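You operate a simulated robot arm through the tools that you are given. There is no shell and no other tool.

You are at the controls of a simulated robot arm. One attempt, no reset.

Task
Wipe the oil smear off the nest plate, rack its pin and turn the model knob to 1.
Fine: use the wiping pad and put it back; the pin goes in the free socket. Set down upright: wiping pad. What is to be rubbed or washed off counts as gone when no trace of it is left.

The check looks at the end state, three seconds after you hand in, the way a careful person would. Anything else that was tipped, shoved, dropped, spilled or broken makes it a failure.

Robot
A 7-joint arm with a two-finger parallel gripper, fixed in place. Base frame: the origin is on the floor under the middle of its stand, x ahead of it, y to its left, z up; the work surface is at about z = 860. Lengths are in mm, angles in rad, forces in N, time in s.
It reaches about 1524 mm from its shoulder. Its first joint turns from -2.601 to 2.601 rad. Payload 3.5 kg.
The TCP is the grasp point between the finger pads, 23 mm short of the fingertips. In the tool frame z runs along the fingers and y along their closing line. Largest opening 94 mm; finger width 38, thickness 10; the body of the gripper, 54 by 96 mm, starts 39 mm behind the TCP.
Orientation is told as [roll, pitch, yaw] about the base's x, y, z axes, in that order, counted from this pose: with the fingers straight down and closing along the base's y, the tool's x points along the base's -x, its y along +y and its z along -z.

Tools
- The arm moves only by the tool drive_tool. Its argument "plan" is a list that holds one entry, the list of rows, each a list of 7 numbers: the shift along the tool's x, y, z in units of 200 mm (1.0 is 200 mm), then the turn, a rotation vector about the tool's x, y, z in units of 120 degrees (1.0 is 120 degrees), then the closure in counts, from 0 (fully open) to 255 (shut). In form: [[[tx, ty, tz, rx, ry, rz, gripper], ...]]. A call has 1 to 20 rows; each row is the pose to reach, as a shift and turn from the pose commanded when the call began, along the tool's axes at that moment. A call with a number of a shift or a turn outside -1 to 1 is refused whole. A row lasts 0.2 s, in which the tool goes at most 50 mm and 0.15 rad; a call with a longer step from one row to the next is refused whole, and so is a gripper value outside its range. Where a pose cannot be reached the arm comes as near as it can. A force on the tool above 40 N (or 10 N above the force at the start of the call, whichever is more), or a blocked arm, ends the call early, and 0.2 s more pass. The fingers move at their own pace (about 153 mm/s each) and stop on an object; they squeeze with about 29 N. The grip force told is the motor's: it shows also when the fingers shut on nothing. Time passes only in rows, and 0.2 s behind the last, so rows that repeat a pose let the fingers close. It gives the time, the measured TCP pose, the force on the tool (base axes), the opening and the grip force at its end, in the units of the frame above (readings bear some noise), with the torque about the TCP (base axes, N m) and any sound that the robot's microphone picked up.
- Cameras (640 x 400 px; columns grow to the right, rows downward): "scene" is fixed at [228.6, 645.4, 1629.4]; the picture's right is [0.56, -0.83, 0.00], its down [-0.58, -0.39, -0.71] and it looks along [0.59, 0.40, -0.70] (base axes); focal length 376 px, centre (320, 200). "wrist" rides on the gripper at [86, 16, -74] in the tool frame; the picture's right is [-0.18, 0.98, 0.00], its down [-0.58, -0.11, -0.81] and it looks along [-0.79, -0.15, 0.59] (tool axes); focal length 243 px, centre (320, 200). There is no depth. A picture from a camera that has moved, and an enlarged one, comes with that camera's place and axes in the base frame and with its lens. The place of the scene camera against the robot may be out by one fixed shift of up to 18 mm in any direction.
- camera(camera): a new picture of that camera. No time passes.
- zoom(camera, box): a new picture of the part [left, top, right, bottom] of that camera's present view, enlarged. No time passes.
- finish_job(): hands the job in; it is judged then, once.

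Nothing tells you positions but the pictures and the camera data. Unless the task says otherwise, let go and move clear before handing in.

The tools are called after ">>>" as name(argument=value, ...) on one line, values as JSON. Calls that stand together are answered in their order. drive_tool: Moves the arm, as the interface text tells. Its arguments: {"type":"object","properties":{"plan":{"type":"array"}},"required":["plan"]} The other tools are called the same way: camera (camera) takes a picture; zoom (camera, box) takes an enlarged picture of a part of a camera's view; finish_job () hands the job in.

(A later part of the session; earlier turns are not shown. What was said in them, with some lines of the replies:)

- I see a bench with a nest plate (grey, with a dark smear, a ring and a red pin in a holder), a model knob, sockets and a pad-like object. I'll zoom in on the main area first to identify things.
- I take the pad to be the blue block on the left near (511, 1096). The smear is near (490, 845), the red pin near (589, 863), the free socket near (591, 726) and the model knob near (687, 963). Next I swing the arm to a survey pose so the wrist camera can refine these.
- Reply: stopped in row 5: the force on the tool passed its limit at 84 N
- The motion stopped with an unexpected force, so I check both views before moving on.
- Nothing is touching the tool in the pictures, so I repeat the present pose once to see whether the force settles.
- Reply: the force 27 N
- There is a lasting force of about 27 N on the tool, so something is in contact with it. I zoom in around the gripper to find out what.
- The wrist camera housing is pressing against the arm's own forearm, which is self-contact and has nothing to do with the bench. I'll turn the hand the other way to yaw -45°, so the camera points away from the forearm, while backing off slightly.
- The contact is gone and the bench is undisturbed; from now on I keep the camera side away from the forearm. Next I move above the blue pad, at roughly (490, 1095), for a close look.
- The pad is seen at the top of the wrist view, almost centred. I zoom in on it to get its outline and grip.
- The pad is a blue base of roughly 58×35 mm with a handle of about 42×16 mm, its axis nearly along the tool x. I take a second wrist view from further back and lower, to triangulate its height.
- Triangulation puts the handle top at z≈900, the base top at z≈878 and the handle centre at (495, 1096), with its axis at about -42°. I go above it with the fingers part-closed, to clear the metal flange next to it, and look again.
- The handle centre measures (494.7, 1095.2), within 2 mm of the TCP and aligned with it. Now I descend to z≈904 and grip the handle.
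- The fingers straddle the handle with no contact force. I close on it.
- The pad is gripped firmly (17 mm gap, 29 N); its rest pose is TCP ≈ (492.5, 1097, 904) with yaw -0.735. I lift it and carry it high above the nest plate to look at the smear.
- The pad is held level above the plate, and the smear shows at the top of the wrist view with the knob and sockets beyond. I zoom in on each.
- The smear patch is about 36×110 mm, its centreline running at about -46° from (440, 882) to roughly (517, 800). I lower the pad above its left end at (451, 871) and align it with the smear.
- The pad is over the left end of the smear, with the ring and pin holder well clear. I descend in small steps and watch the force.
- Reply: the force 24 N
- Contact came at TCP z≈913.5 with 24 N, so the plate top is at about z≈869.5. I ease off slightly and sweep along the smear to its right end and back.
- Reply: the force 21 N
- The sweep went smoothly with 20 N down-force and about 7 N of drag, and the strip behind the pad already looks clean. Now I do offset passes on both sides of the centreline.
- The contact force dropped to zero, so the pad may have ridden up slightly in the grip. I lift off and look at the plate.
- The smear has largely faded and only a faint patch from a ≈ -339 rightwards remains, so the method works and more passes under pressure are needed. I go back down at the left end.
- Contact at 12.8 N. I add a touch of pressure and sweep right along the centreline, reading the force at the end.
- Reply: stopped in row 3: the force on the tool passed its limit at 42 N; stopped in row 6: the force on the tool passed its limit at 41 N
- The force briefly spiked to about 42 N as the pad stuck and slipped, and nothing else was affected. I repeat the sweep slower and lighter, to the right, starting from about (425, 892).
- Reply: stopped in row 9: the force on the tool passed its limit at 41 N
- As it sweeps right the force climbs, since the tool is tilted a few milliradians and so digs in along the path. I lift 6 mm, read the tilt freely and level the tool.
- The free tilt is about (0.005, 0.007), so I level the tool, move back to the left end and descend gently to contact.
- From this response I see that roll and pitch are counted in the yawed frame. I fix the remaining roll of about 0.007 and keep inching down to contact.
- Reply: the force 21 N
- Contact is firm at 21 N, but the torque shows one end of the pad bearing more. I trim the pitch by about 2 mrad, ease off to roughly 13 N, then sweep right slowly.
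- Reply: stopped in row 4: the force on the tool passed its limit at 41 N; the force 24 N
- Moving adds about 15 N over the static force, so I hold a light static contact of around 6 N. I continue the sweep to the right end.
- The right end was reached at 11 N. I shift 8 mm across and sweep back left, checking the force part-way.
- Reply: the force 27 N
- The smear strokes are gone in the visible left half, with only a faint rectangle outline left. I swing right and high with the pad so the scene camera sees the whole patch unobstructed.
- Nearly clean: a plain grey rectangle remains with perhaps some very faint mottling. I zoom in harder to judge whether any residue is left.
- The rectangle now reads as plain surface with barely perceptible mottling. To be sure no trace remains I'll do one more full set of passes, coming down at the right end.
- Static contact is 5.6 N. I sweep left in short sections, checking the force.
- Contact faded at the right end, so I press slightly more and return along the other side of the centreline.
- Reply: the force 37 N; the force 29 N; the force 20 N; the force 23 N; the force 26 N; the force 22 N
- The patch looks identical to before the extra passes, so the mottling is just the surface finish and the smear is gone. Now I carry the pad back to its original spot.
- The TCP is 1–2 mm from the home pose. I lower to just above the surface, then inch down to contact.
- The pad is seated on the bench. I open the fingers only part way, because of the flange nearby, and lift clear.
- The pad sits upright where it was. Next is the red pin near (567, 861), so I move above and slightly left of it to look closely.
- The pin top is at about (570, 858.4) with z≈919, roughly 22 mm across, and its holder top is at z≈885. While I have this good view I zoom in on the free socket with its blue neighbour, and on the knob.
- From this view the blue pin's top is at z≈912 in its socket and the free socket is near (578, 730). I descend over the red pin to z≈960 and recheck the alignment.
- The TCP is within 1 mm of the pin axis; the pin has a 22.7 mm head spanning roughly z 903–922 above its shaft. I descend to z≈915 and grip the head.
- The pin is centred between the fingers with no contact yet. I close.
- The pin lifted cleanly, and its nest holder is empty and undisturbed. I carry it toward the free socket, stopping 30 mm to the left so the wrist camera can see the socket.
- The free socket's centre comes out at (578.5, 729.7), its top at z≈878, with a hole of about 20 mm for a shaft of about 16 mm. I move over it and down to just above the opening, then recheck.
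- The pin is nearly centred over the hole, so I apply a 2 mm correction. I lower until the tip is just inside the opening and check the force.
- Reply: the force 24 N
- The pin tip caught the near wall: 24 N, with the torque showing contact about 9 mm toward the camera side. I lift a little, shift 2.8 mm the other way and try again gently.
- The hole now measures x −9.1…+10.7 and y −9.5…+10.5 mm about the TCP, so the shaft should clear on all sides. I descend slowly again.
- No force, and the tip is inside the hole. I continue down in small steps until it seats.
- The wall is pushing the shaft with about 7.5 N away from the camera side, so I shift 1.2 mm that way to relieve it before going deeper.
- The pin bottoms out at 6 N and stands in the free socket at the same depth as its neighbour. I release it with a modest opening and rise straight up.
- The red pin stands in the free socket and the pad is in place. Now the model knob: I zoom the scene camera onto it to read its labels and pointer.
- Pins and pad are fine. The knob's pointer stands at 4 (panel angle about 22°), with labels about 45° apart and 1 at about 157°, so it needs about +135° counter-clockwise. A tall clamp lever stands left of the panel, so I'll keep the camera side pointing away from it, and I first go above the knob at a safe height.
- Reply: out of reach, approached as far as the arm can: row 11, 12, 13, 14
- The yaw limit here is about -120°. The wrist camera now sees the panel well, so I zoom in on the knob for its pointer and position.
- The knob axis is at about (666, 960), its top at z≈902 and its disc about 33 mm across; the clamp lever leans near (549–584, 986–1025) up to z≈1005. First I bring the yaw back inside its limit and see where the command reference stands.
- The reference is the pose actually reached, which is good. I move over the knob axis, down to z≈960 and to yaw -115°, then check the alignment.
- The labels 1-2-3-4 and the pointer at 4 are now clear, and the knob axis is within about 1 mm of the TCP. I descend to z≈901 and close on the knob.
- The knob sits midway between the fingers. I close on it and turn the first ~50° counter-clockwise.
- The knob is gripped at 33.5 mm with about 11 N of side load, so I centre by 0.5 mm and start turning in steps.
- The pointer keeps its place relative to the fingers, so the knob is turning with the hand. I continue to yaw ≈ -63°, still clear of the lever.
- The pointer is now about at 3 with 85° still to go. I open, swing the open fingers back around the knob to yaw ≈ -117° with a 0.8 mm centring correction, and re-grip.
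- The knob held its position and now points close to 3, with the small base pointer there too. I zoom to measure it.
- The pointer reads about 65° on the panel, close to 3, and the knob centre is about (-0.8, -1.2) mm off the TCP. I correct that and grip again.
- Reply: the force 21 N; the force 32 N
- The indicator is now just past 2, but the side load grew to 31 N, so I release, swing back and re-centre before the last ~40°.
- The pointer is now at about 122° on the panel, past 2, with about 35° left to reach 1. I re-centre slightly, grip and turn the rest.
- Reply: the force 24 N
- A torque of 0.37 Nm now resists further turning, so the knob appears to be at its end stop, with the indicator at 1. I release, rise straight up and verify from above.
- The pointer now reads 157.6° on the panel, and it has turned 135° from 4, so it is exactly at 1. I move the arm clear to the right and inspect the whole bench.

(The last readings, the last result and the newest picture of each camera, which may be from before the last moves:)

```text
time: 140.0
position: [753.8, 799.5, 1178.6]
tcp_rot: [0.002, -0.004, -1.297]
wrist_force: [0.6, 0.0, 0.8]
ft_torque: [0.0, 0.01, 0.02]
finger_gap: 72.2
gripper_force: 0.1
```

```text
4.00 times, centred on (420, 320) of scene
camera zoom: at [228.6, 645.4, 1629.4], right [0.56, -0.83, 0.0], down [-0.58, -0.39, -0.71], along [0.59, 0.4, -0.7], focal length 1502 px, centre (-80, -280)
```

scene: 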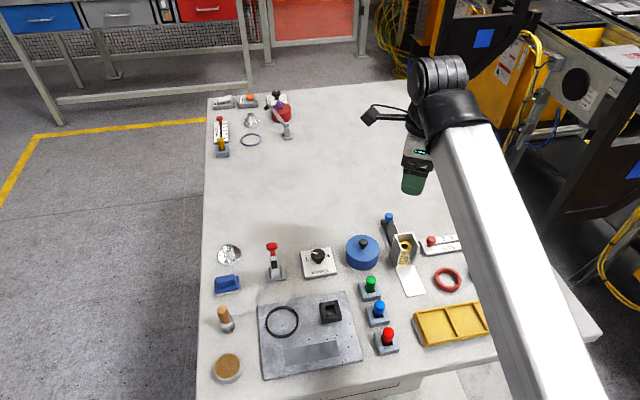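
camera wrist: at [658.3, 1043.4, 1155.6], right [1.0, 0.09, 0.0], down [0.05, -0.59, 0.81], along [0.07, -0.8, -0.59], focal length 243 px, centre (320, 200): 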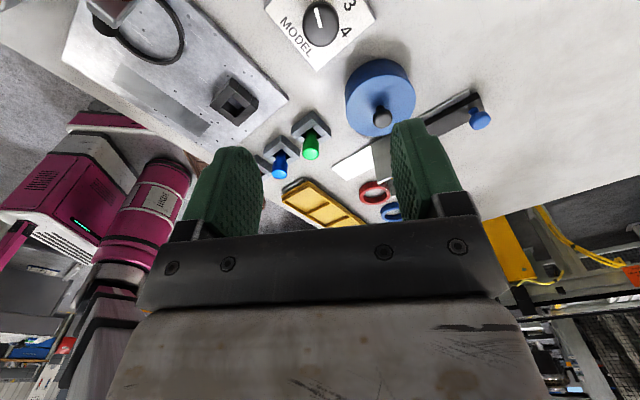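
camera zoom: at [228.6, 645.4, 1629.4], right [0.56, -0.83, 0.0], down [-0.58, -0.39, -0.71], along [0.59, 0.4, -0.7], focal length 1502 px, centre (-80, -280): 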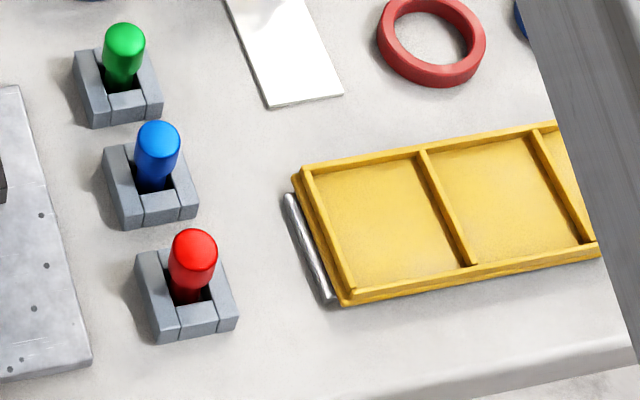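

Everything looks in order: pad home, pin racked, knob at 1, ring, stamp and clamp untouched. Before handing in I take one more hard look at the wiped patch.

>>> zoom(camera="scene", box=[276, 333, 348, 378])

>>> zoom(camera="scene", box=[308, 338, 340, 358])

>>> camera(camera="wrist")

```text
8.89 times, centred on (312, 356) of scene
camera zoom: at [228.6, 645.4, 1629.4], right [0.56, -0.83, 0.0], down [-0.58, -0.39, -0.71], along [0.59, 0.4, -0.7], focal length 3339 px, centre (391, -1182)
```

zoom: 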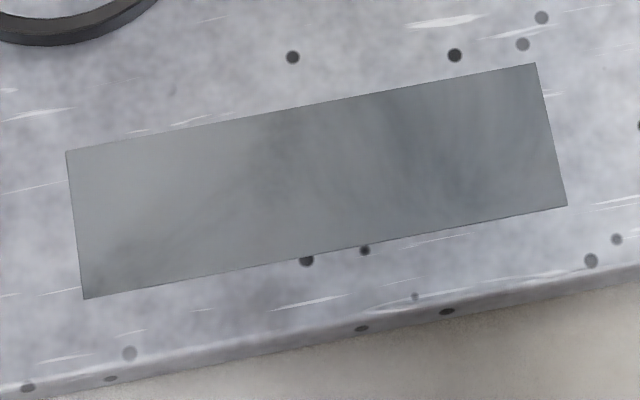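

```text
16.00 times, centred on (324, 348) of scene
camera zoom: at [228.6, 645.4, 1629.4], right [0.56, -0.83, 0.0], down [-0.58, -0.39, -0.71], along [0.59, 0.4, -0.7], focal length 6010 px, centre (256, -2168)
```

zoom: 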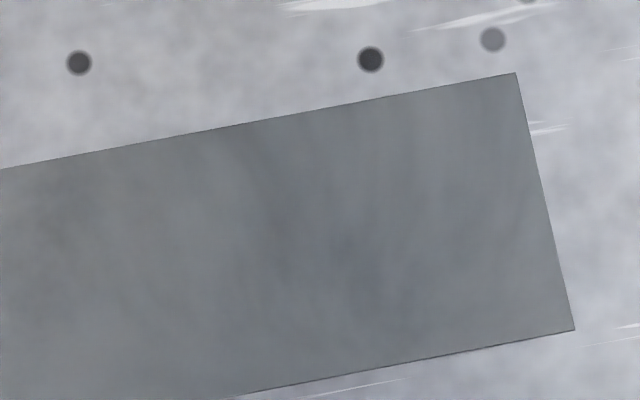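

```text
taken
camera wrist: at [744.6, 887.6, 1253.0], right [1.0, 0.09, 0.0], down [0.05, -0.59, 0.81], along [0.07, -0.8, -0.59], focal length 243 px, centre (320, 200)
```

wrist: 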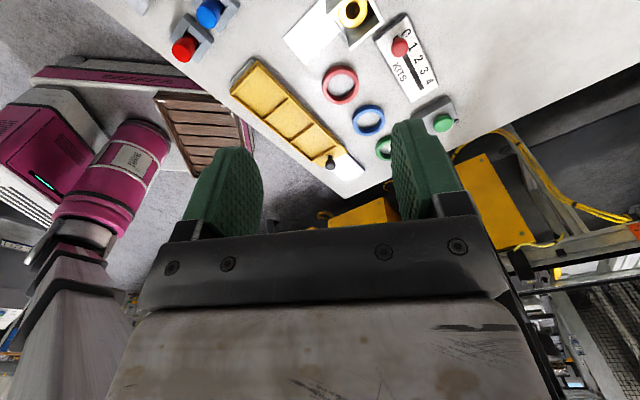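

The task is complete as far as the pictures show, so I'm handing it in:

- **Smear:** it is gone. What remains is a plain glossy rectangle whose shade changes only with reflections, and extra wiping left it unchanged.
- **Pad:** it is upright at its original spot.
- **Pin:** the red pin is racked in the formerly free socket.
- **Knob:** it points at 1.
- **Arm:** it is open, empty and clear of the bench.

>>> finish_job()

```text
The job is handed in.
```

I handed in the job; the tool only confirmed receipt, so I don't know the verdict. By my last pictures, all three tasks were done:

- **Smear:** It is gone from the nest plate. A plain grey rectangle is still visible where it was. A second full round of wiping did not change it, so I took it to be part of the plate rather than oil.
- **Wiping pad:** It is back upright at its original spot.
- **Pin:** The red pin stands in the free socket, next to the blue one. On the first try its tip caught the socket edge at about 24 N, so I lifted, shifted it and it went in.
- **Model knob:** It points at 1. I turned it about 135° from 4 in three grips. The pointer measures within about 2° of the 1 mark.

Early on, the wrist camera housing pressed against the arm's own forearm and the move stopped at 84 N. Nothing on the bench was touched. In the final pictures nothing else on the bench looked moved or tipped, and the gripper was open and clear.
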